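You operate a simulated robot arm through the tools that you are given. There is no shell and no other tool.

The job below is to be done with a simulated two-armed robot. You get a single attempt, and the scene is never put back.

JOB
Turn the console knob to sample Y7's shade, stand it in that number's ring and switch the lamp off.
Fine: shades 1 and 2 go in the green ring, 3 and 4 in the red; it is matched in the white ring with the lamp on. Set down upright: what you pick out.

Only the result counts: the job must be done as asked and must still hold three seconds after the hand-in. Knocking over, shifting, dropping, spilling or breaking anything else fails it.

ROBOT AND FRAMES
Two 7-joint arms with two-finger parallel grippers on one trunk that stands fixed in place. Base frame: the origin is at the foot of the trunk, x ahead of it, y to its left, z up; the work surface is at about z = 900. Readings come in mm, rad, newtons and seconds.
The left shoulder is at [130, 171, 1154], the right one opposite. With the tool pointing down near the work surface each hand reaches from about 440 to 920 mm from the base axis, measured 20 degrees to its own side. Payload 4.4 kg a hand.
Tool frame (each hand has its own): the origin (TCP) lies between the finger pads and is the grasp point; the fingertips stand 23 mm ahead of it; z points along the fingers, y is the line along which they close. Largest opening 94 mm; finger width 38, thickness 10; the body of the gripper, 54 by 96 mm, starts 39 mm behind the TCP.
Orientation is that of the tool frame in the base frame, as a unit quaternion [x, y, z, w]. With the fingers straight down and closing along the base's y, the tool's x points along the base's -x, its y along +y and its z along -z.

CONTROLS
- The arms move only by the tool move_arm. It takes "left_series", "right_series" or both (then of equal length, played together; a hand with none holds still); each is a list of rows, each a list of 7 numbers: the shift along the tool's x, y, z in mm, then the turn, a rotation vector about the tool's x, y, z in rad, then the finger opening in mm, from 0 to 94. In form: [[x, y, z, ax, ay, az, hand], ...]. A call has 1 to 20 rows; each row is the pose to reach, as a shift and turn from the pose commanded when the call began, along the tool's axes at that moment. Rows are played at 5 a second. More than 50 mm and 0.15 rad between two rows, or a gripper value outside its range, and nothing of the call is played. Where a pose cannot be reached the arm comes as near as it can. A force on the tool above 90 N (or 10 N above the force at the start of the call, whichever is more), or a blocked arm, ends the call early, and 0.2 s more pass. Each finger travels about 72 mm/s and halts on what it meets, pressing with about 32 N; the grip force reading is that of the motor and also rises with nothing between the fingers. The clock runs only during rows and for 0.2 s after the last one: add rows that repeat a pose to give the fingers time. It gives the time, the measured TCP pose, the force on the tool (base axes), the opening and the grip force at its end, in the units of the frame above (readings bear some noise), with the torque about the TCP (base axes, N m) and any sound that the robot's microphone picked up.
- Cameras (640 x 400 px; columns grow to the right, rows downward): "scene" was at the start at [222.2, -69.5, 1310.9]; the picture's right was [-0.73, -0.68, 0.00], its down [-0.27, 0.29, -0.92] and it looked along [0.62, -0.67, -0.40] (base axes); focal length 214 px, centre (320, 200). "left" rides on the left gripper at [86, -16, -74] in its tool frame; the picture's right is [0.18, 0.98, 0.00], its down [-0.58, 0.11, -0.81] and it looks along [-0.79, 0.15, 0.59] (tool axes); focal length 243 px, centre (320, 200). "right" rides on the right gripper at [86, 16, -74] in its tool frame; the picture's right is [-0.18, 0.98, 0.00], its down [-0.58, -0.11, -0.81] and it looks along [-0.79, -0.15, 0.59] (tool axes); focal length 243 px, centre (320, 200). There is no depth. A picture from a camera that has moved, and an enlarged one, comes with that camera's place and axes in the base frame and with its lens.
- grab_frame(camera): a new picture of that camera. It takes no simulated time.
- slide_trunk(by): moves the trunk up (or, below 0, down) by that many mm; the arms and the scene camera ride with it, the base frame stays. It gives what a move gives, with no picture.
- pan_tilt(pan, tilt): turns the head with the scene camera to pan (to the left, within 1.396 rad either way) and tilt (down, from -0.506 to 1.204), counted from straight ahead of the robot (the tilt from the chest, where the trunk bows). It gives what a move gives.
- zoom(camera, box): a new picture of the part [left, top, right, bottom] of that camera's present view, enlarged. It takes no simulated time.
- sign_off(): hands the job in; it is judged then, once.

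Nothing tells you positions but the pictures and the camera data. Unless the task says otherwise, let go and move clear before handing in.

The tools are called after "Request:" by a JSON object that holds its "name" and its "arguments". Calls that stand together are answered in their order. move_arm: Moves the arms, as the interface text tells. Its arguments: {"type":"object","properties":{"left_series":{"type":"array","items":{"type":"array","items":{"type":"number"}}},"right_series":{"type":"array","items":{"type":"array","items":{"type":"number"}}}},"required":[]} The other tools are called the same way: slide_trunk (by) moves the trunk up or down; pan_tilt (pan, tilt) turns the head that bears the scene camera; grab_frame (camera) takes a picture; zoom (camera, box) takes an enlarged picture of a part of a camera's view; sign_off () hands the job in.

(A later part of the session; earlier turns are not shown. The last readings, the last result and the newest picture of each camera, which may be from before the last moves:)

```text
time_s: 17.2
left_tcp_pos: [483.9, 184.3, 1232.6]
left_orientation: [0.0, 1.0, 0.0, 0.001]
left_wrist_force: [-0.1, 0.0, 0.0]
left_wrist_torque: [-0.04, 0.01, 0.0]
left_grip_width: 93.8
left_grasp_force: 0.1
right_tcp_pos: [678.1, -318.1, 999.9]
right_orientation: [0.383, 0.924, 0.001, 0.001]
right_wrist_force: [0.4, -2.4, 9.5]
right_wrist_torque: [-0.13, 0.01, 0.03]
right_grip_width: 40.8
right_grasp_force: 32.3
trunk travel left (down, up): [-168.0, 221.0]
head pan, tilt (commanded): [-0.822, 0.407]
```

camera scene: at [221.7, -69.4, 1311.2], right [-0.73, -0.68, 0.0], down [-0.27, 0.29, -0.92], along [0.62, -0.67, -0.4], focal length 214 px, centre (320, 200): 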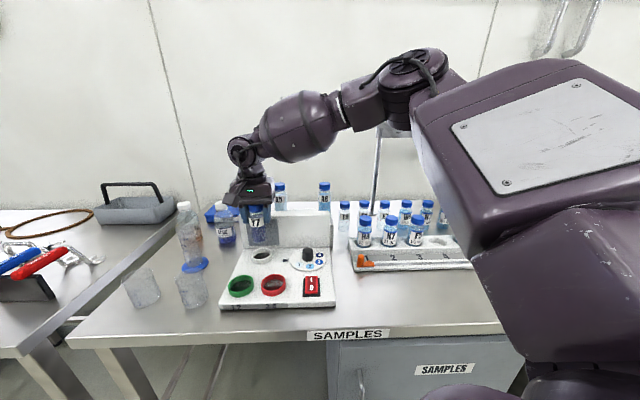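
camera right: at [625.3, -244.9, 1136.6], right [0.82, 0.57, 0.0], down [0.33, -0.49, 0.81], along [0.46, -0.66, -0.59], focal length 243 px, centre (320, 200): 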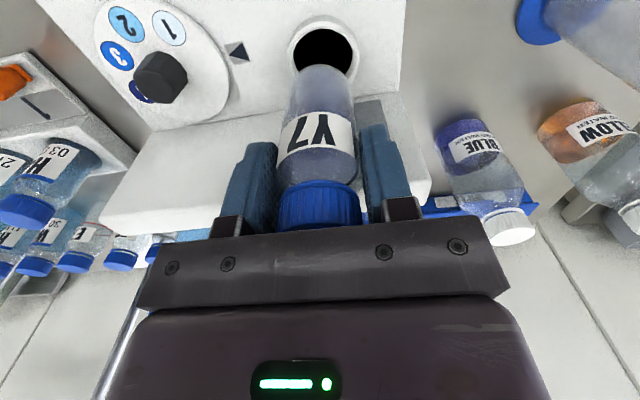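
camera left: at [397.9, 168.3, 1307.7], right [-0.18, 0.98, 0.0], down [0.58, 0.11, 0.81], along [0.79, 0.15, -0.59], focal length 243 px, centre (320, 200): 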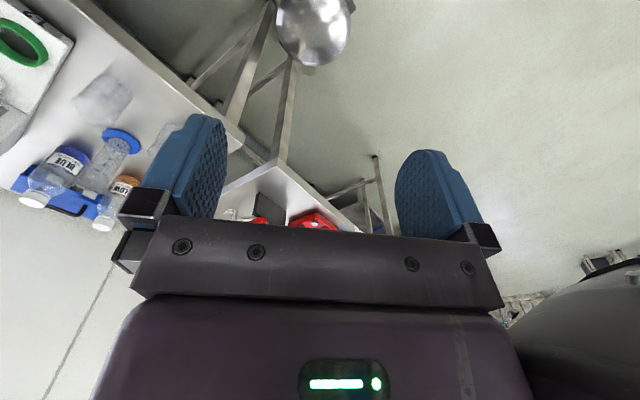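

The bottle has reached the ring floor (9.5 N upward reaction). I'll relax the push and open the fingers.

Request:
{"name": "move_arm", "arguments": {"right_series": [[0, 0, -2, 0, 0, 0, 20], [0, 0, -2, 0, 0, 0, 44], [0, 0, -2, 0, 0, 0, 56], [0, 0, -2, 0, 0, 0, 58], [0, 0, -2, 0, 0, 0, 58]]}}

Request:
{"name": "zoom", "arguments": {"camera": "scene", "box": [240, 200, 285, 275]}}

Request:
{"name": "grab_frame", "arguments": {"camera": "right"}}

```text
time_s: 18.4
left_tcp_pos: [485.2, 185.2, 1231.8]
left_orientation: [-0.001, 1.0, 0.0, 0.0]
left_wrist_force: [-0.6, 0.2, 0.5]
left_wrist_torque: [-0.02, 0.01, 0.0]
left_grip_width: 93.8
left_grasp_force: 0.0
right_tcp_pos: [677.6, -319.1, 1000.4]
right_orientation: [0.383, 0.924, 0.0, 0.0]
right_wrist_force: [0.8, -0.6, 0.5]
right_wrist_torque: [0.0, -0.01, -0.01]
right_grip_width: 58.2
right_grasp_force: 0.1
trunk travel left (down, up): [-168.0, 221.0]
head pan, tilt (commanded): [-0.822, 0.407]
```

```text
5.33 times, centred on (262, 238) of scene
camera zoom: at [222.2, -69.5, 1310.9], right [-0.73, -0.68, 0.0], down [-0.27, 0.29, -0.92], along [0.62, -0.67, -0.4], focal length 1144 px, centre (627, 0)
```

zoom: 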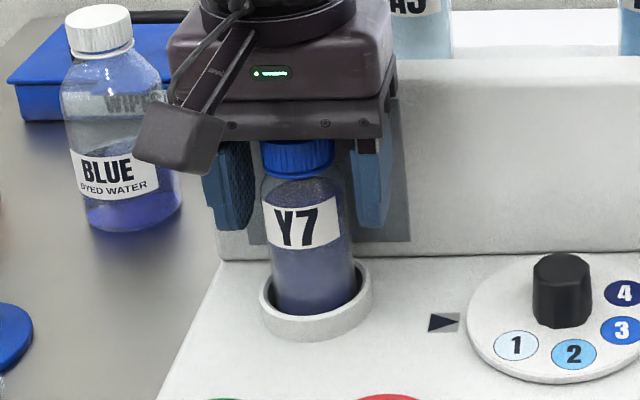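

```text
taken
camera right: at [628.7, -246.4, 1075.1], right [0.82, 0.57, 0.0], down [0.33, -0.49, 0.81], along [0.46, -0.67, -0.59], focal length 243 px, centre (320, 200)
```

right: 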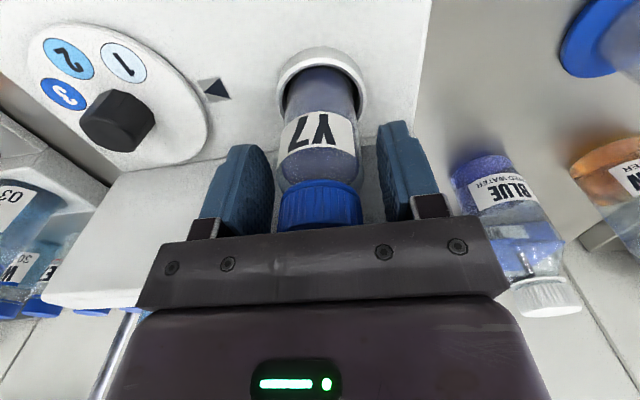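

Y7 stands upright in the white ring. Raising the hand straight up and moving it back, towards the switch.

Request:
{"name": "move_arm", "arguments": {"right_series": [[0, 0, -15, 0, 0, 0, 60], [0, 0, -45, 0, 0, 0, 60], [0, 0, -85, 0, 0, 0, 60], [0, 0, -125, 0, 0, 0, 60], [0, 0, -160, 0, 0, 0, 60], [40, -15, -160, 0, 0, 0, 40], [80, -50, -160, 0, 0, 0, 20], [110, -90, -160, 0, 0, 0, 0], [125, -130, -160, 0, 0, 0, 0], [125, -130, -160, 0, 0, 0, 0]]}}

Request:
{"name": "grab_frame", "arguments": {"camera": "right"}}

Request:
{"name": "grab_frame", "arguments": {"camera": "scene"}}

```text
refused: row 7 steps farther than a row can; nothing moved
```

```text
taken
camera right: at [628.7, -246.4, 1075.1], right [0.82, 0.57, 0.0], down [0.33, -0.49, 0.81], along [0.46, -0.67, -0.59], focal length 243 px, centre (320, 200)
```

right: 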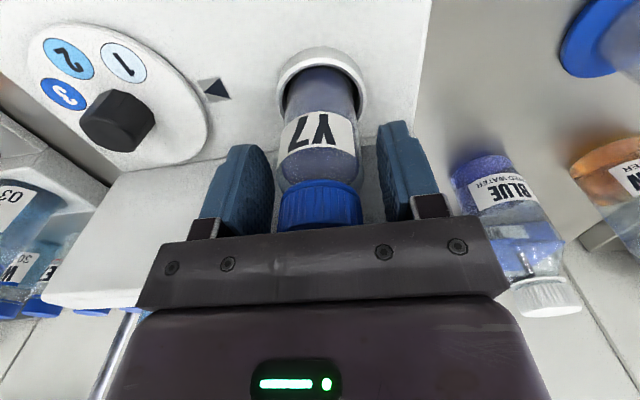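

```text
taken
camera scene: at [222.2, -69.5, 1310.9], right [-0.73, -0.68, 0.0], down [-0.27, 0.29, -0.92], along [0.62, -0.67, -0.4], focal length 214 px, centre (320, 200)
```

scene: 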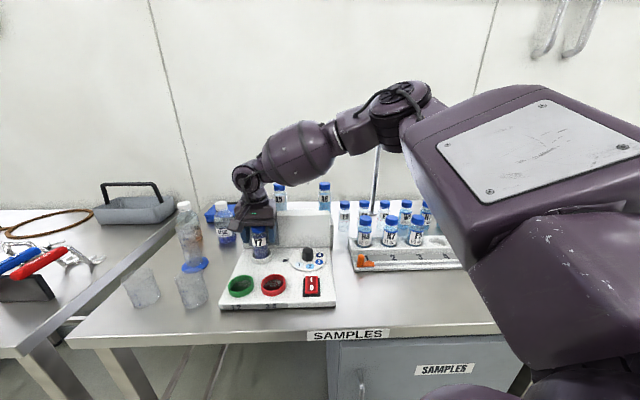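

One row was too long; nothing moved. I'll repeat the straight-up retreat with smaller lateral steps.

Request:
{"name": "move_arm", "arguments": {"right_series": [[0, 0, -15, 0, 0, 0, 60], [0, 0, -45, 0, 0, 0, 60], [0, 0, -85, 0, 0, 0, 60], [0, 0, -125, 0, 0, 0, 60], [0, 0, -160, 0, 0, 0, 60], [35, -15, -160, 0, 0, 0, 40], [70, -45, -160, 0, 0, 0, 20], [100, -80, -160, 0, 0, 0, 0], [120, -120, -160, 0, 0, 0, 0], [120, -130, -160, 0, 0, 0, 0], [120, -130, -160, 0, 0, 0, 0]]}}

Request:
{"name": "grab_frame", "arguments": {"camera": "right"}}

Request:
{"name": "grab_frame", "arguments": {"camera": "scene"}}

```text
time_s: 20.8
left_tcp_pos: [485.2, 183.5, 1232.3]
left_orientation: [0.0, 1.0, 0.0, 0.0]
left_wrist_force: [-0.2, -0.3, 1.0]
left_wrist_torque: [-0.01, -0.01, -0.02]
left_grip_width: 94.1
left_grasp_force: 0.1
right_tcp_pos: [501.8, -325.9, 1158.9]
right_orientation: [0.382, 0.924, 0.0, 0.0]
right_wrist_force: [-0.4, -0.6, 1.3]
right_wrist_torque: [0.01, 0.01, -0.01]
right_grip_width: 0.1
right_grasp_force: 31.9
trunk travel left (down, up): [-168.0, 221.0]
head pan, tilt (commanded): [-0.822, 0.407]
```

```text
taken
camera right: at [451.3, -253.6, 1235.0], right [0.82, 0.57, 0.0], down [0.33, -0.49, 0.81], along [0.46, -0.66, -0.59], focal length 243 px, centre (320, 200)
```

right: 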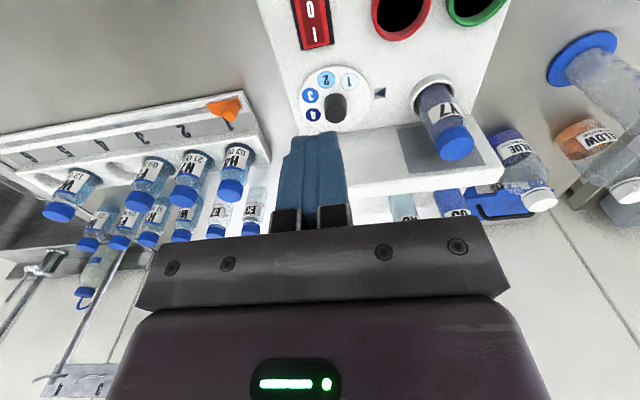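

```text
taken
camera scene: at [221.9, -69.7, 1311.0], right [-0.73, -0.68, 0.0], down [-0.27, 0.29, -0.92], along [0.62, -0.67, -0.4], focal length 214 px, centre (320, 200)
```

scene: 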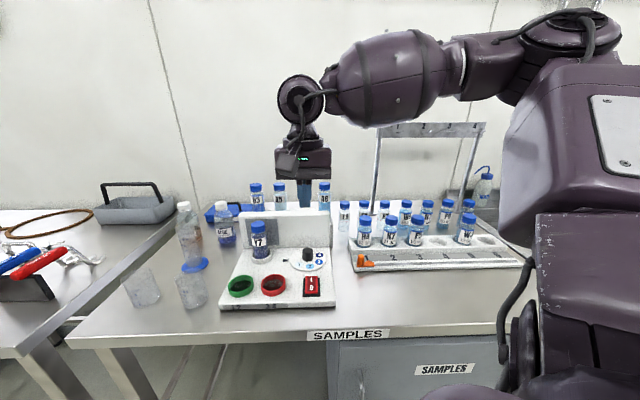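

Y7 stands upright in the ring, in front of the grey screen. I'll look at the rocker switch closely to see which end is down, and locate it.

Request:
{"name": "zoom", "arguments": {"camera": "scene", "box": [292, 265, 332, 305]}}

Request:
{"name": "zoom", "arguments": {"camera": "right", "box": [270, 0, 370, 70]}}

Request:
{"name": "zoom", "arguments": {"camera": "scene", "box": [235, 200, 345, 300]}}

```text
10.00 times, centred on (312, 285) of scene
camera zoom: at [221.9, -69.7, 1311.0], right [-0.73, -0.68, 0.0], down [-0.27, 0.29, -0.92], along [0.62, -0.67, -0.4], focal length 2145 px, centre (400, -650)
```

zoom: 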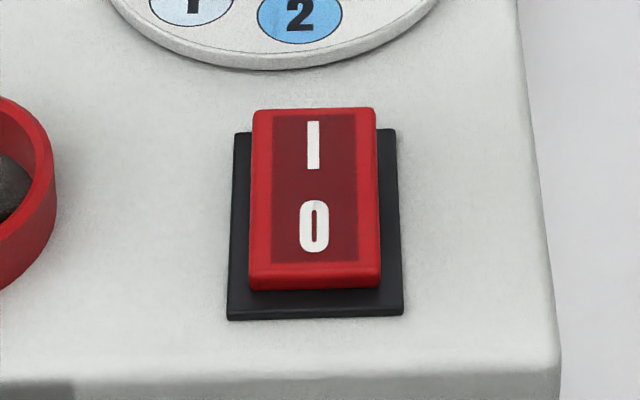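

```text
5.71 times, centred on (320, 35) of right
camera zoom: at [451.3, -253.6, 1235.0], right [0.82, 0.57, 0.0], down [0.33, -0.49, 0.81], along [0.46, -0.66, -0.59], focal length 1386 px, centre (320, 1143)
```

zoom: 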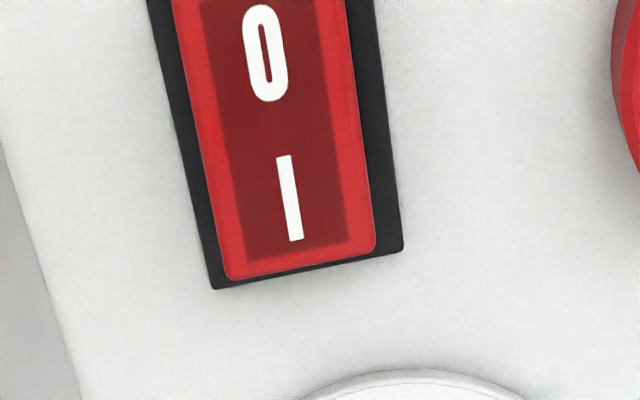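

```text
4.00 times, centred on (290, 250) of scene
camera zoom: at [221.9, -69.7, 1311.0], right [-0.73, -0.68, 0.0], down [-0.27, 0.29, -0.92], along [0.62, -0.67, -0.4], focal length 858 px, centre (440, 0)
```

zoom: 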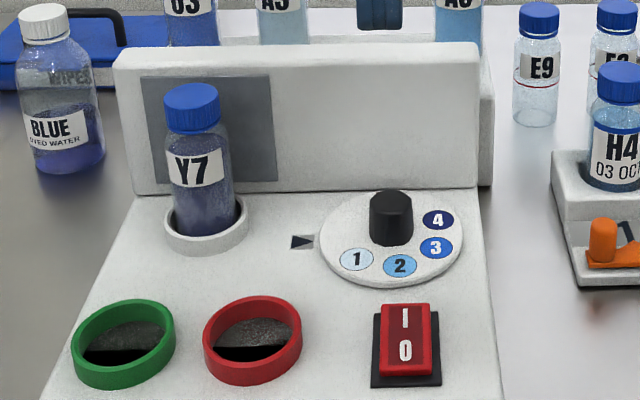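

The I end (towards the panel) stands high and the O end is pressed, so the lamp is off. The switch is centred at u≈-113.5, v≈593, with the I end near v≈609 and z≈932. I'll turn the closed fingers 90° so they press only on that end, and move above it.

Request:
{"name": "move_arm", "arguments": {"right_series": [[0, 0, 0, 0, 0, -0.143, 0], [0, 0, 0, 0, 0, -0.286, 0], [-5, -2, 0, 0, 0, -0.428, 0], [-10, -4, 0, 0, 0, -0.571, 0], [-15, -6, 0, 0, 0, -0.714, 0], [-20, -8, 0, 0, 0, -0.857, 0], [-23.7, -10.9, 0, 0, 0, -1.0, 0], [-23.7, -10.9, 0, 0, 0, -1.142, 0], [-23.7, -10.9, 0, 0, 0, -1.285, 0], [-23.7, -10.9, 0, 0, 0, -1.428, 0], [-23.7, -10.9, 0, 0, 0, -1.5708, 0], [-23.7, -10.9, 0, 0, 0, -1.5708, 0]]}}

Request:
{"name": "grab_frame", "arguments": {"camera": "right"}}

Request:
{"name": "grab_frame", "arguments": {"camera": "scene"}}

```text
time_s: 23.6
left_tcp_pos: [484.0, 185.1, 1231.2]
left_orientation: [0.0, 1.0, 0.0, -0.001]
left_wrist_force: [-0.2, 0.4, 0.1]
left_wrist_torque: [-0.01, 0.01, -0.02]
left_grip_width: 94.3
left_grasp_force: 0.0
right_tcp_pos: [495.7, -297.9, 1206.2]
right_orientation: [-0.398, 0.915, -0.025, 0.061]
right_wrist_force: [-0.4, 0.7, 0.2]
right_wrist_torque: [0.0, -0.01, 0.02]
right_grip_width: 0.1
right_grasp_force: 32.1
right hand out of reach, approached as far as the arm can: row 10, 11, 12
trunk travel left (down, up): [-168.0, 221.0]
head pan, tilt (commanded): [-0.822, 0.407]
stopped in row 12 (right hand): the arm was blocked; the commanded pose is now the measured one
```

```text
taken
camera right: at [416.2, -351.3, 1271.3], right [-0.59, 0.81, -0.08], down [0.37, 0.35, 0.86], along [0.72, 0.48, -0.5], focal length 243 px, centre (320, 200)
```

right: 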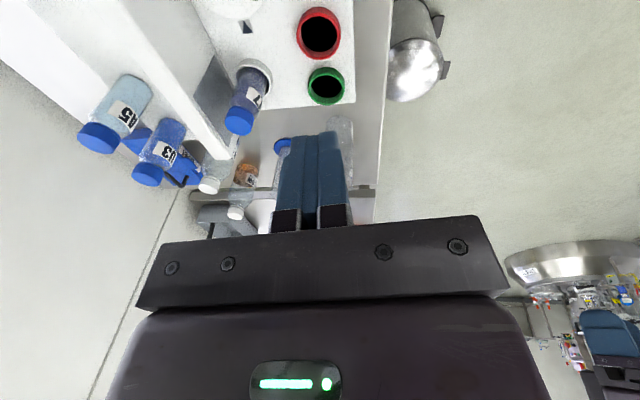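

```text
taken
camera scene: at [222.1, -68.7, 1311.0], right [-0.73, -0.68, 0.0], down [-0.27, 0.29, -0.92], along [0.62, -0.67, -0.4], focal length 214 px, centre (320, 200)
```

scene: 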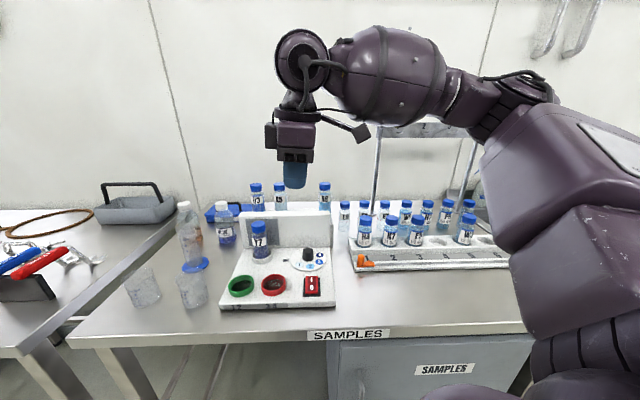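

The wrist cannot reach that yaw upright, so it tilted. I'll return to the bench orientation and instead press the rocker with a tilted fingertip edge.

Request:
{"name": "move_arm", "arguments": {"right_series": [[0, 0, 0, 0, 0.0123, 0.1336, 0], [0, 0, 0, 0, 0.0246, 0.2673, 0], [0, 0, 0, 0, 0.0369, 0.4009, 0], [0, 0, 0, 0, 0.0492, 0.5345, 0], [0, 0, 0, 0, 0.0615, 0.6682, 0], [0, 0, 0, 0, 0.0738, 0.8018, 0], [0, 0, 0, 0, 0.086, 0.9354, 0], [0, 0, 0, 0, 0.0983, 1.0691, 0], [0, 0, 0, 0, 0.1106, 1.2027, 0], [0, 0, 0, 0, 0.1229, 1.3363, 0], [0, 0, 0, 0, 0.1352, 1.47, 0], [0, 0, 0, 0, 0.1475, 1.6036, 0], [0, 0, 0, 0, 0.1475, 1.6036, 0]]}}

Request:
{"name": "grab_frame", "arguments": {"camera": "scene"}}

```text
time_s: 26.4
left_tcp_pos: [483.9, 183.9, 1232.1]
left_orientation: [0.0, 1.0, 0.0, 0.0]
left_wrist_force: [-0.1, -0.5, -0.4]
left_wrist_torque: [0.0, 0.03, -0.01]
left_grip_width: 94.2
left_grasp_force: 0.1
right_tcp_pos: [496.1, -299.6, 1205.8]
right_orientation: [0.384, 0.923, 0.001, -0.001]
right_wrist_force: [-0.2, 0.0, 0.6]
right_wrist_torque: [0.0, 0.0, -0.04]
right_grip_width: 0.0
right_grasp_force: 31.9
trunk travel left (down, up): [-168.0, 221.0]
head pan, tilt (commanded): [-0.822, 0.407]
```

```text
taken
camera scene: at [222.3, -69.5, 1310.9], right [-0.73, -0.68, 0.0], down [-0.27, 0.29, -0.92], along [0.62, -0.67, -0.4], focal length 214 px, centre (320, 200)
```

scene: 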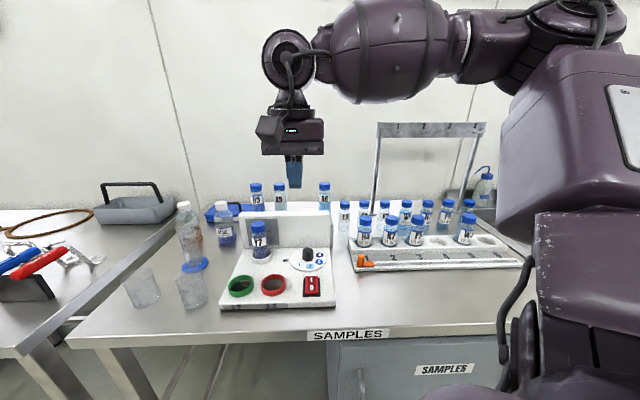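

Orientation restored. I'll now tilt the closed fingers 25° forward, so the low tip edge presses the I end, and come down above it, stopping short to check the aim.

Request:
{"name": "move_arm", "arguments": {"right_series": [[-12, -6, 40, 0, -0.145, 0, 0], [-24, -12, 80, 0, -0.29, 0, 0], [-40, -20, 120, 0, -0.436, 0, 0], [-53.9, -25.4, 160, 0, -0.436, 0, 0], [-53.9, -25.4, 190, 0, -0.436, 0, 0], [-53.9, -25.4, 200, 0, -0.436, 0, 0], [-53.9, -25.4, 200, 0, -0.436, 0, 0]]}}

Request:
{"name": "grab_frame", "arguments": {"camera": "right"}}

Request:
{"name": "zoom", "arguments": {"camera": "scene", "box": [270, 220, 350, 310]}}

```text
time_s: 28.0
left_tcp_pos: [484.0, 184.0, 1231.6]
left_orientation: [0.0, 1.0, 0.001, 0.0]
left_wrist_force: [0.0, -0.1, -0.2]
left_wrist_torque: [0.01, -0.03, -0.02]
left_grip_width: 94.3
left_grasp_force: 0.1
right_tcp_pos: [516.1, -354.2, 1006.0]
right_orientation: [0.374, 0.902, -0.082, 0.199]
right_wrist_force: [-0.9, -0.9, 0.6]
right_wrist_torque: [0.0, 0.01, 0.0]
right_grip_width: 0.4
right_grasp_force: 31.8
trunk travel left (down, up): [-168.0, 221.0]
head pan, tilt (commanded): [-0.822, 0.407]
```

```text
taken
camera right: at [450.9, -266.1, 1037.6], right [0.81, 0.58, 0.08], down [0.06, -0.21, 0.98], along [0.58, -0.79, -0.2], focal length 243 px, centre (320, 200)
```

right: 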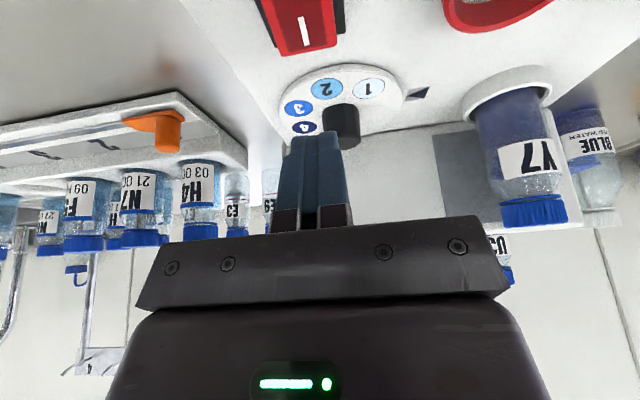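

```text
4.44 times, centred on (310, 265) of scene
camera zoom: at [222.1, -69.4, 1311.0], right [-0.73, -0.68, 0.0], down [-0.27, 0.29, -0.92], along [0.62, -0.67, -0.4], focal length 953 px, centre (364, -89)
```

zoom: 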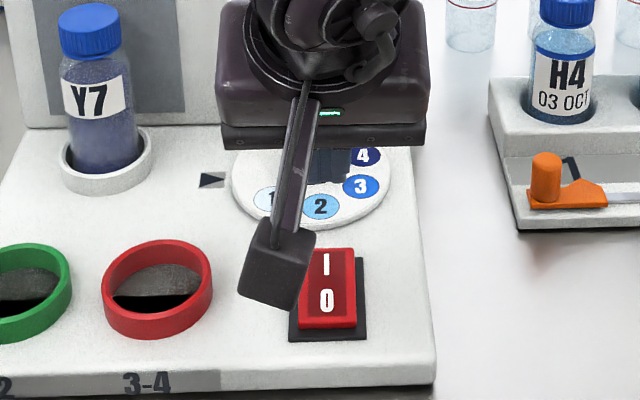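

The low fingertip edge is directly above the I end. Going straight down to a few mm above it.

Request:
{"name": "move_arm", "arguments": {"right_series": [[6.3, 0, 13.6, 0, 0, 0, 0], [12.7, 0, 27.2, 0, 0, 0, 0], [16, 0, 34.4, 0, 0, 0, 0], [16, 0, 34.4, 0, 0, 0, 0]]}}

Request:
{"name": "zoom", "arguments": {"camera": "scene", "box": [270, 220, 350, 310]}}

Request:
{"name": "grab_frame", "arguments": {"camera": "right"}}

```text
time_s: 29.0
left_tcp_pos: [484.8, 184.2, 1233.0]
left_orientation: [0.0, 1.0, -0.001, 0.0]
left_wrist_force: [0.2, 0.1, 0.0]
left_wrist_torque: [-0.01, -0.02, 0.03]
left_grip_width: 93.9
left_grasp_force: 0.1
right_tcp_pos: [517.0, -354.5, 968.5]
right_orientation: [0.374, 0.902, -0.082, 0.199]
right_wrist_force: [-0.2, -0.3, -0.2]
right_wrist_torque: [-0.01, -0.01, 0.01]
right_grip_width: 0.0
right_grasp_force: 32.0
trunk travel left (down, up): [-168.0, 221.0]
head pan, tilt (commanded): [-0.822, 0.407]
```

```text
4.44 times, centred on (310, 265) of scene
camera zoom: at [222.1, -69.5, 1311.0], right [-0.73, -0.68, 0.0], down [-0.27, 0.29, -0.92], along [0.62, -0.67, -0.4], focal length 953 px, centre (364, -89)
```

zoom: 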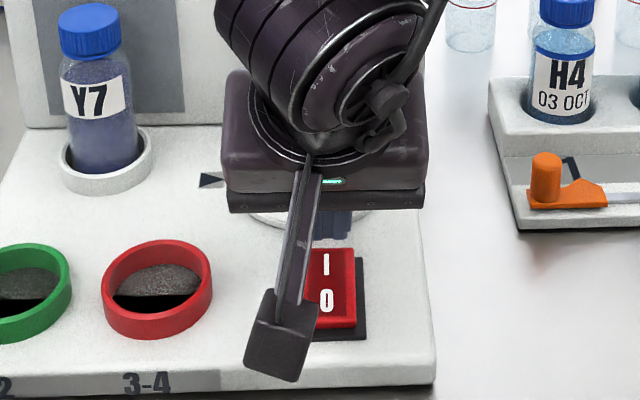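

```text
taken
camera right: at [450.5, -266.2, 1000.2], right [0.81, 0.58, 0.08], down [0.05, -0.21, 0.98], along [0.58, -0.79, -0.2], focal length 243 px, centre (320, 200)
```

right: 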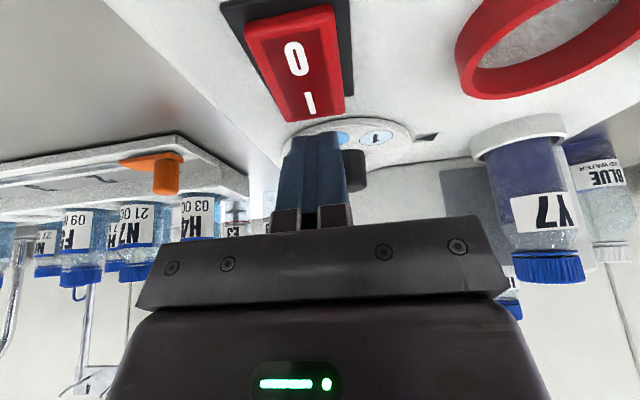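

Request:
{"name": "zoom", "arguments": {"camera": "right", "box": [240, 70, 390, 220]}}

Request:
{"name": "zoom", "arguments": {"camera": "scene", "box": [295, 255, 335, 295]}}

```text
2.67 times, centred on (315, 145) of right
camera zoom: at [450.5, -266.2, 1000.2], right [0.81, 0.58, 0.08], down [0.05, -0.21, 0.98], along [0.58, -0.79, -0.2], focal length 647 px, centre (333, 347)
```

zoom: 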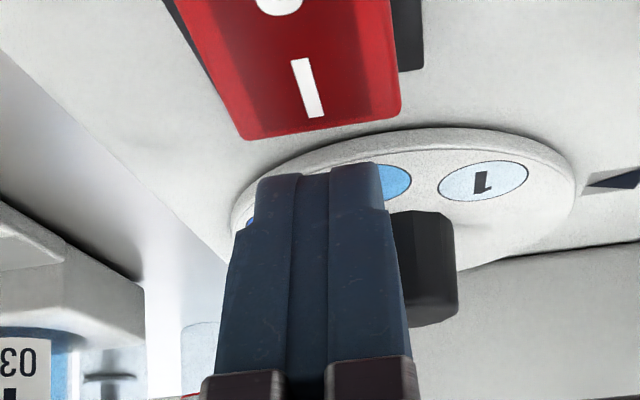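

```text
10.00 times, centred on (315, 275) of scene
camera zoom: at [222.1, -69.5, 1311.0], right [-0.73, -0.68, 0.0], down [-0.27, 0.29, -0.92], along [0.62, -0.67, -0.4], focal length 2145 px, centre (370, -550)
```

zoom: 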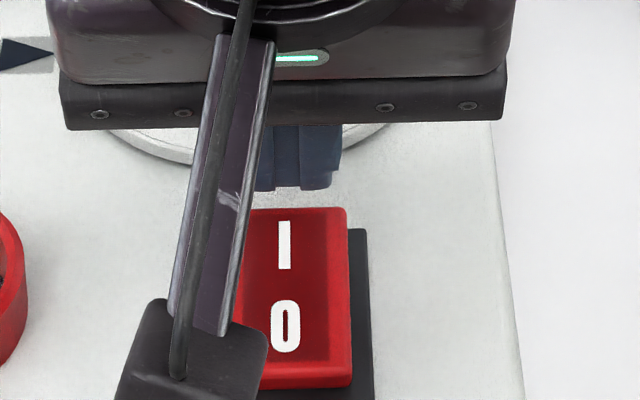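

The tip edge is at the far lip of the rocker. I'll move 5 mm towards the robot so it lands well on the I end, then inch down.

Request:
{"name": "move_arm", "arguments": {"right_series": [[4.5, 0, -2.1, 0, 0, 0, 0], [6.2, 0, 1.5, 0, 0, 0, 0], [7.5, 0, 4.2, 0, 0, 0, 0], [7.5, 0, 4.2, 0, 0, 0, 0]]}}

Request:
{"name": "zoom", "arguments": {"camera": "scene", "box": [295, 255, 335, 295]}}

Request:
{"name": "zoom", "arguments": {"camera": "right", "box": [240, 70, 390, 220]}}

```text
time_s: 30.0
left_tcp_pos: [485.6, 183.7, 1232.6]
left_orientation: [0.0, 1.0, 0.0, 0.0]
left_wrist_force: [-0.3, 0.0, 1.3]
left_wrist_torque: [-0.01, 0.0, -0.02]
left_grip_width: 94.0
left_grasp_force: 0.1
right_tcp_pos: [512.7, -350.0, 962.0]
right_orientation: [0.374, 0.902, -0.083, 0.199]
right_wrist_force: [0.2, -0.9, -0.1]
right_wrist_torque: [0.0, 0.0, 0.01]
right_grip_width: 0.0
right_grasp_force: 32.1
trunk travel left (down, up): [-168.0, 221.0]
head pan, tilt (commanded): [-0.822, 0.407]
heard: click
```

```text
10.00 times, centred on (315, 275) of scene
camera zoom: at [222.2, -69.5, 1311.0], right [-0.73, -0.68, 0.0], down [-0.27, 0.29, -0.92], along [0.62, -0.67, -0.4], focal length 2145 px, centre (370, -550)
```

zoom: 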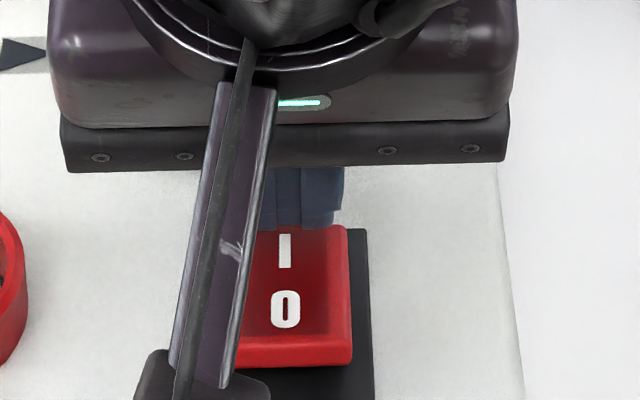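

```text
2.67 times, centred on (315, 145) of right
camera zoom: at [446.6, -262.6, 993.2], right [0.81, 0.58, 0.08], down [0.06, -0.21, 0.98], along [0.58, -0.79, -0.2], focal length 647 px, centre (333, 347)
```

zoom: 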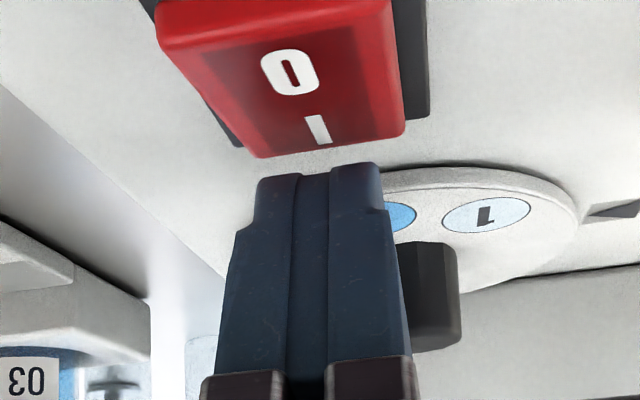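

A click: the rocker has flipped to I. Raising the hand and looking at the lit sample.

Request:
{"name": "move_arm", "arguments": {"right_series": [[-14, 0, -30, 0, 0, 0, 0], [-30, 0, -64, 0, 0, 0, 0], [-48, 0, -103, 0, 0, 0, 0], [-66, 0, -142, 0, 0, 0, 0], [-84, 0, -181, 0, 0, 0, 0], [-84, 0, -181, 0, 0, 0, 0]]}}

Request:
{"name": "grab_frame", "arguments": {"camera": "scene"}}

Request:
{"name": "grab_frame", "arguments": {"camera": "right"}}

Request:
{"name": "zoom", "arguments": {"camera": "scene", "box": [235, 200, 345, 300]}}

```text
time_s: 31.4
left_tcp_pos: [484.7, 182.9, 1230.7]
left_orientation: [0.0, 1.0, 0.0, 0.0]
left_wrist_force: [0.0, 0.0, 0.0]
left_wrist_torque: [0.02, 0.04, 0.0]
left_grip_width: 93.8
left_grasp_force: 0.0
right_tcp_pos: [513.3, -352.1, 1160.0]
right_orientation: [0.374, 0.902, -0.082, 0.199]
right_wrist_force: [0.1, 0.3, -0.6]
right_wrist_torque: [0.01, 0.0, 0.02]
right_grip_width: 0.1
right_grasp_force: 31.9
trunk travel left (down, up): [-168.0, 221.0]
head pan, tilt (commanded): [-0.822, 0.407]
```

```text
taken
camera scene: at [222.8, -69.7, 1310.7], right [-0.73, -0.68, 0.0], down [-0.27, 0.29, -0.92], along [0.62, -0.67, -0.4], focal length 214 px, centre (320, 200)
```

scene: 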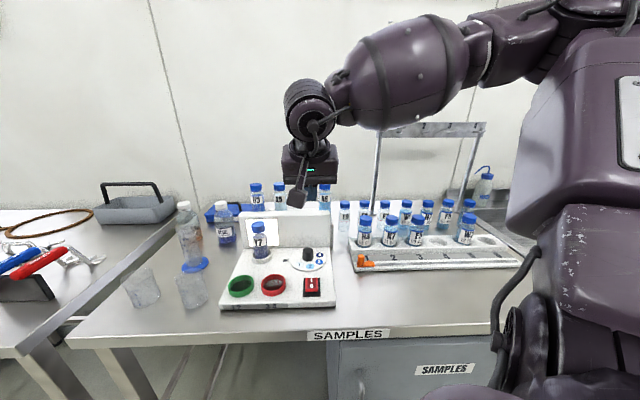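

```text
taken
camera right: at [446.3, -263.2, 1192.3], right [0.81, 0.58, 0.08], down [0.06, -0.21, 0.98], along [0.58, -0.79, -0.2], focal length 243 px, centre (320, 200)
```

right: 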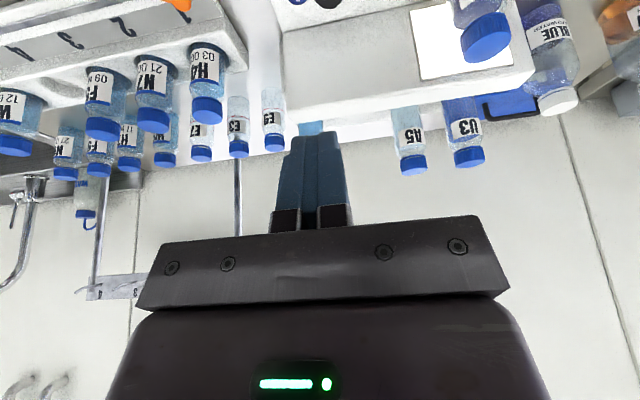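

```text
4.00 times, centred on (290, 250) of scene
camera zoom: at [222.8, -69.7, 1310.7], right [-0.73, -0.68, 0.0], down [-0.27, 0.29, -0.92], along [0.62, -0.67, -0.4], focal length 858 px, centre (440, 0)
```

zoom: 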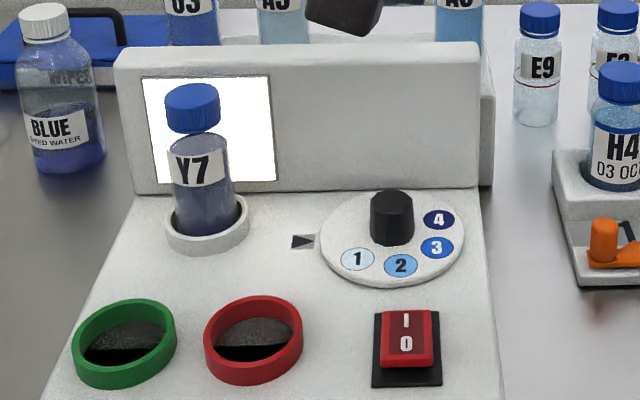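

The screen is lit white behind Y7. I'll look at the liquid against it and at the dial patches.

Request:
{"name": "zoom", "arguments": {"camera": "scene", "box": [245, 212, 285, 262]}}

Request:
{"name": "zoom", "arguments": {"camera": "scene", "box": [285, 240, 330, 275]}}

Request:
{"name": "zoom", "arguments": {"camera": "scene", "box": [240, 225, 330, 275]}}

```text
8.00 times, centred on (265, 237) of scene
camera zoom: at [222.8, -69.7, 1310.7], right [-0.73, -0.68, 0.0], down [-0.27, 0.29, -0.92], along [0.62, -0.67, -0.4], focal length 1716 px, centre (760, -96)
```

zoom: 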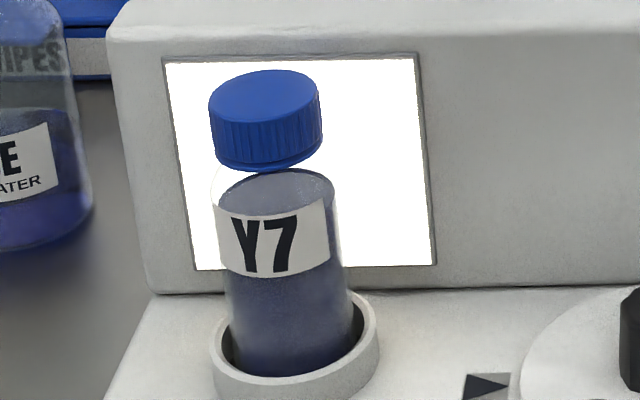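

```text
11.43 times, centred on (308, 258) of scene
camera zoom: at [222.8, -69.7, 1310.7], right [-0.73, -0.68, 0.0], down [-0.27, 0.29, -0.92], along [0.62, -0.67, -0.4], focal length 2451 px, centre (463, -457)
```

zoom: 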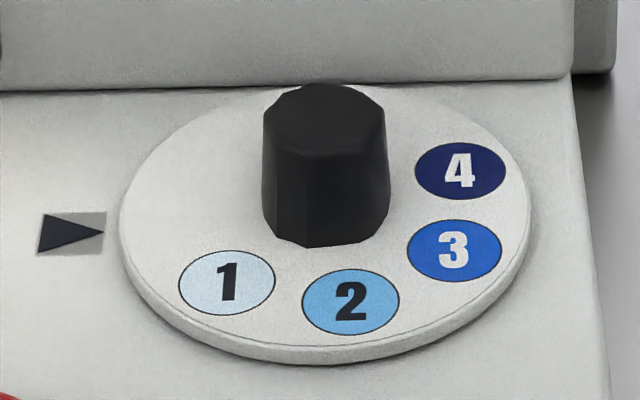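

```text
7.11 times, centred on (285, 250) of scene
camera zoom: at [222.8, -69.7, 1310.7], right [-0.73, -0.68, 0.0], down [-0.27, 0.29, -0.92], along [0.62, -0.67, -0.4], focal length 1525 px, centre (569, -156)
```

zoom: 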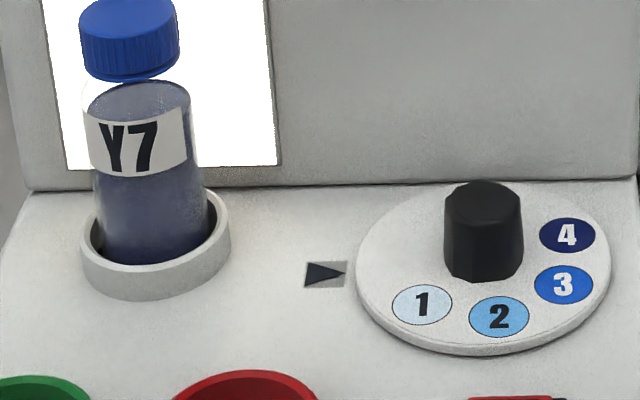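

The scene camera looks down too steeply to see the liquid against the lit screen. I'll lower the right wrist camera in front of the console for a level view of Y7 against the light.

Request:
{"name": "move_arm", "arguments": {"right_series": [[15, 18, 32, 0, 0, 0, 0], [30, 36, 64, 0, 0, 0, 0], [45, 55, 97, 0, 0, 0, 0], [60, 55, 129, 0, 0, 0, 0], [74, 55, 159, 0, 0, 0, 0], [74, 55, 159, 0, 0, 0, 0]]}}

Request:
{"name": "grab_frame", "arguments": {"camera": "right"}}

Request:
{"name": "zoom", "arguments": {"camera": "right", "box": [370, 100, 530, 220]}}

```text
time_s: 32.8
left_tcp_pos: [482.9, 183.5, 1233.5]
left_orientation: [0.0, 1.0, 0.0, 0.001]
left_wrist_force: [0.4, 1.3, 0.3]
left_wrist_torque: [0.01, -0.02, 0.05]
left_grip_width: 94.4
left_grasp_force: 0.1
right_tcp_pos: [550.9, -311.9, 986.0]
right_orientation: [0.375, 0.901, -0.082, 0.2]
right_wrist_force: [-1.0, 0.3, 0.7]
right_wrist_torque: [0.01, -0.01, -0.01]
right_grip_width: 0.0
right_grasp_force: 32.1
trunk travel left (down, up): [-168.0, 221.0]
head pan, tilt (commanded): [-0.822, 0.407]
```

```text
taken
camera right: at [484.7, -223.9, 1017.9], right [0.81, 0.58, 0.08], down [0.05, -0.21, 0.98], along [0.58, -0.79, -0.2], focal length 243 px, centre (320, 200)
```

right: 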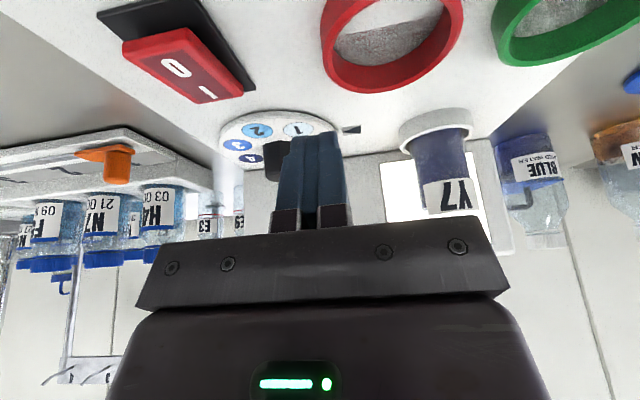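

```text
3.33 times, centred on (450, 160) of right
camera zoom: at [484.7, -223.9, 1017.9], right [0.81, 0.58, 0.08], down [0.05, -0.21, 0.98], along [0.58, -0.79, -0.2], focal length 809 px, centre (-113, 333)
```

zoom: 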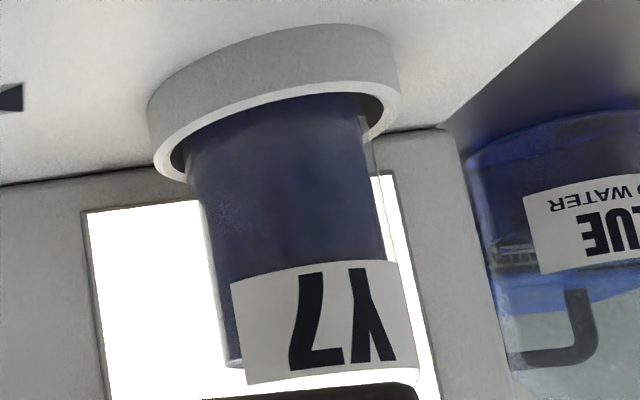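

Request:
{"name": "zoom", "arguments": {"camera": "right", "box": [420, 130, 480, 180]}}

Request:
{"name": "zoom", "arguments": {"camera": "right", "box": [215, 105, 345, 175]}}

Request:
{"name": "zoom", "arguments": {"camera": "scene", "box": [240, 175, 340, 275]}}

```text
8.00 times, centred on (450, 155) of right
camera zoom: at [484.7, -223.9, 1017.9], right [0.81, 0.58, 0.08], down [0.05, -0.21, 0.98], along [0.58, -0.79, -0.2], focal length 1941 px, centre (-720, 560)
```

zoom: 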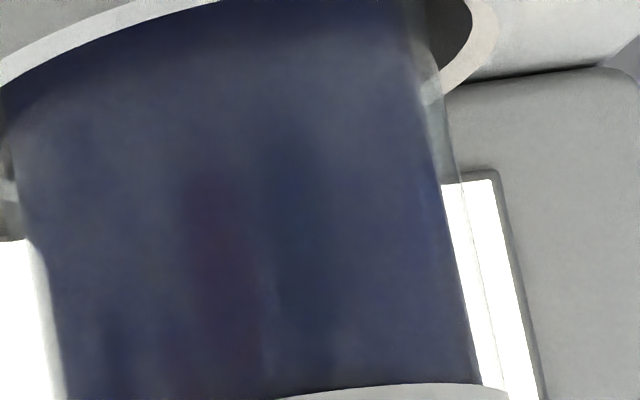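

```text
4.92 times, centred on (280, 140) of right
camera zoom: at [484.7, -223.9, 1017.9], right [0.81, 0.58, 0.08], down [0.05, -0.21, 0.98], along [0.58, -0.79, -0.2], focal length 1194 px, centre (517, 495)
```

zoom: 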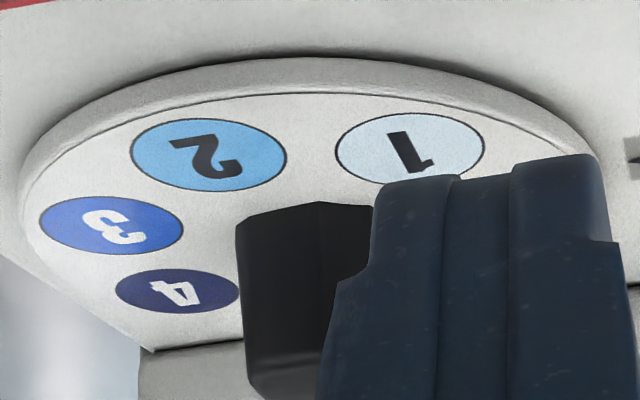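

```text
4.00 times, centred on (290, 225) of scene
camera zoom: at [221.4, -69.4, 1311.3], right [-0.73, -0.68, 0.0], down [-0.27, 0.29, -0.92], along [0.62, -0.67, -0.4], focal length 858 px, centre (440, 100)
```

zoom: 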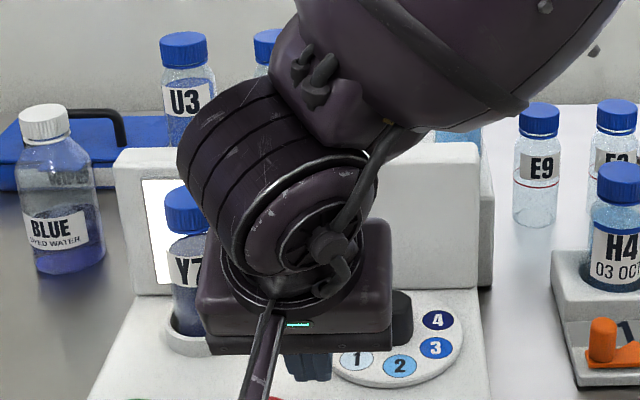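

Against the lit screen Y7 is a dark navy, which matches patch 4 and is clearly darker than the bright blue of 3. So the knob goes to 4 and the bottle to the red ring. Next I bring the right hand upright above the knob, keeping clear of the panel.

Request:
{"name": "move_arm", "arguments": {"right_series": [[-18.3, 0, -39.3, 0, 0.145, 0, 20], [-36.6, 0, -78.6, 0, 0.29, 0, 40], [-54.9, 0, -117.8, 0, 0.436, 0, 60], [-84.9, -20, -103.8, 0, 0.436, 0, 60], [-114, -40, -90.2, 0, 0.436, 0, 60], [-131, -45, -82.3, 0, 0.436, 0, 60], [-131, -45, -82.3, 0, 0.436, 0, 60]]}}

Request:
{"name": "grab_frame", "arguments": {"camera": "right"}}

Request:
{"name": "grab_frame", "arguments": {"camera": "scene"}}

```text
time_s: 34.4
left_tcp_pos: [483.9, 183.6, 1231.8]
left_orientation: [0.0, 1.0, 0.0, 0.0]
left_wrist_force: [0.7, 0.0, 0.0]
left_wrist_torque: [0.03, 0.01, 0.03]
left_grip_width: 94.2
left_grasp_force: 0.1
right_tcp_pos: [579.3, -405.3, 1114.5]
right_orientation: [0.384, 0.923, 0.0, -0.001]
right_wrist_force: [-0.2, 0.5, -0.2]
right_wrist_torque: [0.03, -0.01, 0.01]
right_grip_width: 59.8
right_grasp_force: 0.0
trunk travel left (down, up): [-168.0, 221.0]
head pan, tilt (commanded): [-0.822, 0.407]
```

```text
taken
camera right: at [529.6, -332.9, 1190.3], right [0.83, 0.56, 0.0], down [0.33, -0.49, 0.81], along [0.45, -0.67, -0.59], focal length 243 px, centre (320, 200)
```

right: 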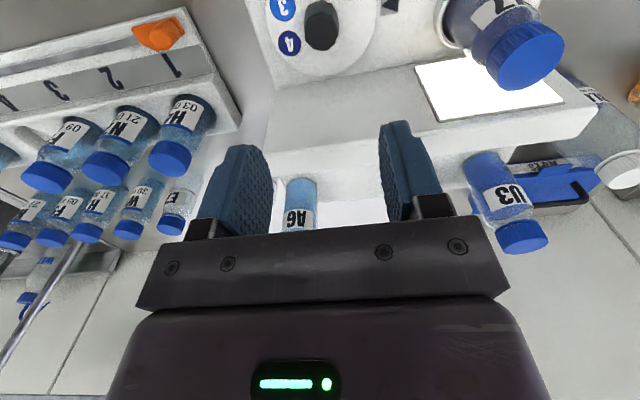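

```text
taken
camera scene: at [221.9, -69.4, 1311.0], right [-0.73, -0.68, 0.0], down [-0.27, 0.29, -0.92], along [0.62, -0.67, -0.4], focal length 214 px, centre (320, 200)
```

scene: 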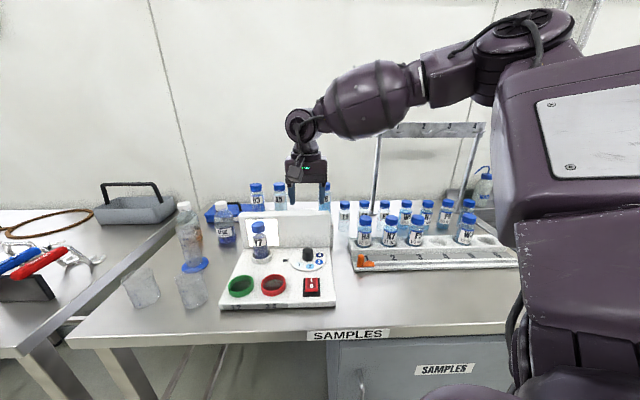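

Request:
{"name": "zoom", "arguments": {"camera": "right", "box": [250, 0, 450, 120]}}

Request:
{"name": "zoom", "arguments": {"camera": "right", "box": [275, 0, 375, 60]}}

```text
3.20 times, centred on (350, 60) of right
camera zoom: at [529.6, -332.9, 1190.3], right [0.83, 0.56, 0.0], down [0.33, -0.49, 0.81], along [0.45, -0.67, -0.59], focal length 776 px, centre (224, 648)
```

zoom: 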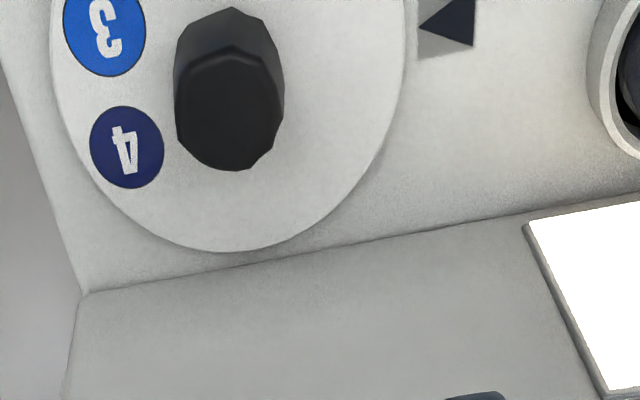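

```text
6.40 times, centred on (325, 30) of right
camera zoom: at [529.6, -332.9, 1190.3], right [0.83, 0.56, 0.0], down [0.33, -0.49, 0.81], along [0.45, -0.67, -0.59], focal length 1553 px, centre (288, 1288)
```

zoom: 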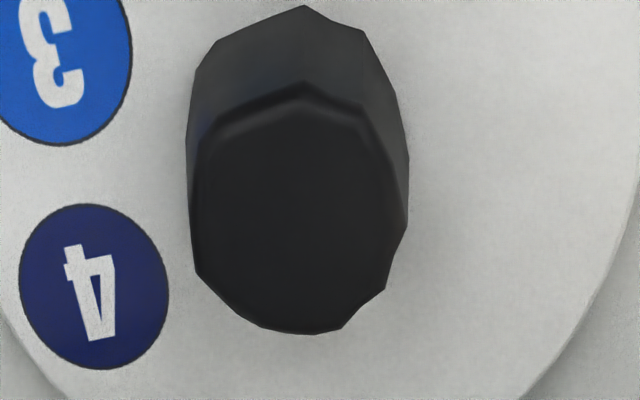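

The knob axis is at about u=-124.5, v=692, its top at z≈952, and the panel is 59 mm behind it. I'll turn it in strokes of about 50°, so the gripper body stays clear of the panel. First I position the hand at -25°, just above the knob.

Request:
{"name": "move_arm", "arguments": {"right_series": [[2, 0.8, 30, 0, 0, -0.145, 54], [4.2, 1.5, 60, 0, 0, -0.29, 54], [4.2, 1.5, 95, 0, 0, -0.436, 54], [4.2, 1.5, 125, 0, 0, -0.436, 54], [4.2, 1.5, 125, 0, 0, -0.436, 54]]}}

Request:
{"name": "grab_frame", "arguments": {"camera": "right"}}

Request:
{"name": "zoom", "arguments": {"camera": "scene", "box": [270, 210, 350, 290]}}

```text
time_s: 35.6
left_tcp_pos: [484.5, 183.8, 1232.4]
left_orientation: [0.0, 1.0, 0.0, 0.0]
left_wrist_force: [0.2, -0.8, 0.4]
left_wrist_torque: [0.03, 0.01, 0.01]
left_grip_width: 93.9
left_grasp_force: 0.1
right_tcp_pos: [577.0, -400.3, 990.9]
right_orientation: [0.175, 0.985, 0.0, 0.0]
right_wrist_force: [0.0, -0.1, -0.2]
right_wrist_torque: [0.03, 0.0, 0.01]
right_grip_width: 54.0
right_grasp_force: 0.1
trunk travel left (down, up): [-168.0, 221.0]
head pan, tilt (commanded): [-0.822, 0.407]
```

```text
taken
camera right: at [501.2, -356.0, 1065.2], right [0.51, 0.86, 0.0], down [0.51, -0.3, 0.81], along [0.69, -0.41, -0.59], focal length 243 px, centre (320, 200)
```

right: 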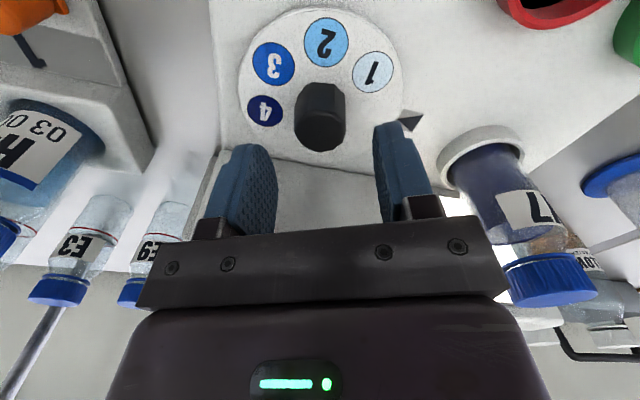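

```text
5.00 times, centred on (310, 250) of scene
camera zoom: at [221.7, -69.4, 1311.2], right [-0.73, -0.68, 0.0], down [-0.27, 0.29, -0.92], along [0.62, -0.67, -0.4], focal length 1072 px, centre (370, -50)
```

zoom: 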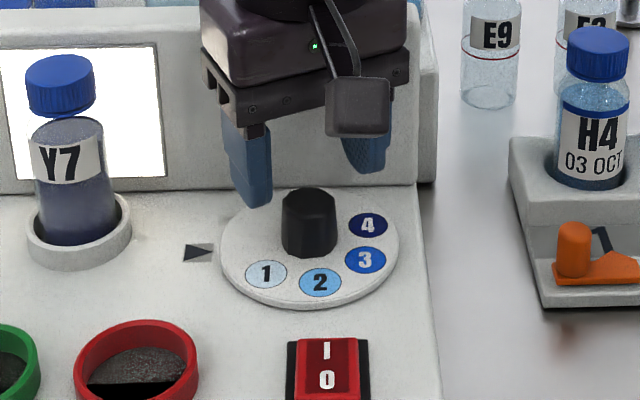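

Request:
{"name": "zoom", "arguments": {"camera": "right", "box": [230, 0, 430, 170]}}

```text
2.35 times, centred on (330, 85) of right
camera zoom: at [501.2, -356.0, 1065.2], right [0.51, 0.86, 0.0], down [0.51, -0.3, 0.81], along [0.69, -0.41, -0.59], focal length 571 px, centre (296, 471)
```

zoom: 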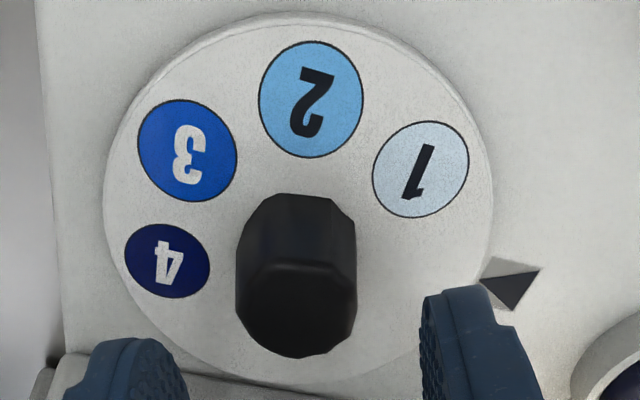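

The knob is centred between the fingers. Going down around it and closing.

Request:
{"name": "move_arm", "arguments": {"right_series": [[-1, 0, 15, 0, 0, 0, 54], [-1, 0, 30, 0, 0, 0, 54], [-1, 0, 38, 0, 0, 0, 54], [-1, 0, 38, 0, 0, 0, 54]]}}

Request:
{"name": "zoom", "arguments": {"camera": "scene", "box": [270, 210, 350, 290]}}

```text
time_s: 36.6
left_tcp_pos: [484.1, 183.9, 1232.1]
left_orientation: [0.0, 1.0, -0.001, 0.0]
left_wrist_force: [-0.1, 0.5, -0.1]
left_wrist_torque: [0.04, 0.01, 0.02]
left_grip_width: 93.9
left_grasp_force: 0.0
right_tcp_pos: [577.5, -400.3, 952.6]
right_orientation: [0.175, 0.985, 0.0, 0.001]
right_wrist_force: [0.0, -0.3, 1.0]
right_wrist_torque: [0.01, -0.01, 0.0]
right_grip_width: 53.9
right_grasp_force: 0.1
trunk travel left (down, up): [-168.0, 221.0]
head pan, tilt (commanded): [-0.822, 0.407]
```

```text
5.00 times, centred on (310, 250) of scene
camera zoom: at [222.2, -69.5, 1311.0], right [-0.73, -0.68, 0.0], down [-0.27, 0.29, -0.92], along [0.62, -0.67, -0.4], focal length 1072 px, centre (370, -50)
```

zoom: 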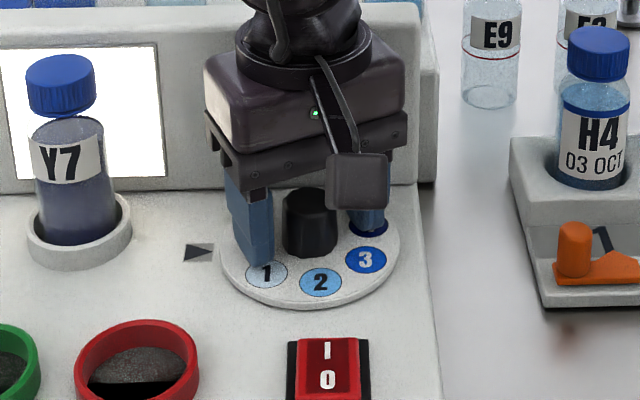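

Request:
{"name": "move_arm", "arguments": {"right_series": [[0, 0, 0, 0, 0, 0, 40], [0, 0, 0, 0, 0, 0, 30], [0, 0, 0, 0, 0, 0, 15], [0, 0, 0, 0, 0, 0, 15]]}}

Request:
{"name": "zoom", "arguments": {"camera": "right", "box": [200, 0, 460, 220]}}

```text
time_s: 37.6
left_tcp_pos: [484.3, 183.0, 1232.6]
left_orientation: [0.0, 1.0, 0.0, 0.0]
left_wrist_force: [-0.5, 0.4, -0.8]
left_wrist_torque: [0.01, -0.02, -0.02]
left_grip_width: 94.0
left_grasp_force: 0.1
right_tcp_pos: [576.1, -400.1, 951.7]
right_orientation: [0.174, 0.985, -0.001, -0.001]
right_wrist_force: [0.1, 1.7, -1.9]
right_wrist_torque: [0.03, -0.18, 0.03]
right_grip_width: 31.1
right_grasp_force: 44.6
trunk travel left (down, up): [-168.0, 221.0]
head pan, tilt (commanded): [-0.822, 0.407]
```

```text
1.82 times, centred on (330, 110) of right
camera zoom: at [502.3, -355.7, 1027.0], right [0.51, 0.86, 0.0], down [0.51, -0.3, 0.81], along [0.69, -0.41, -0.59], focal length 441 px, centre (302, 364)
```

zoom: 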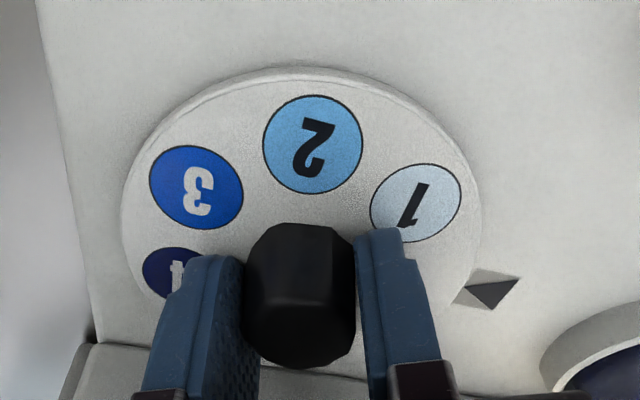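

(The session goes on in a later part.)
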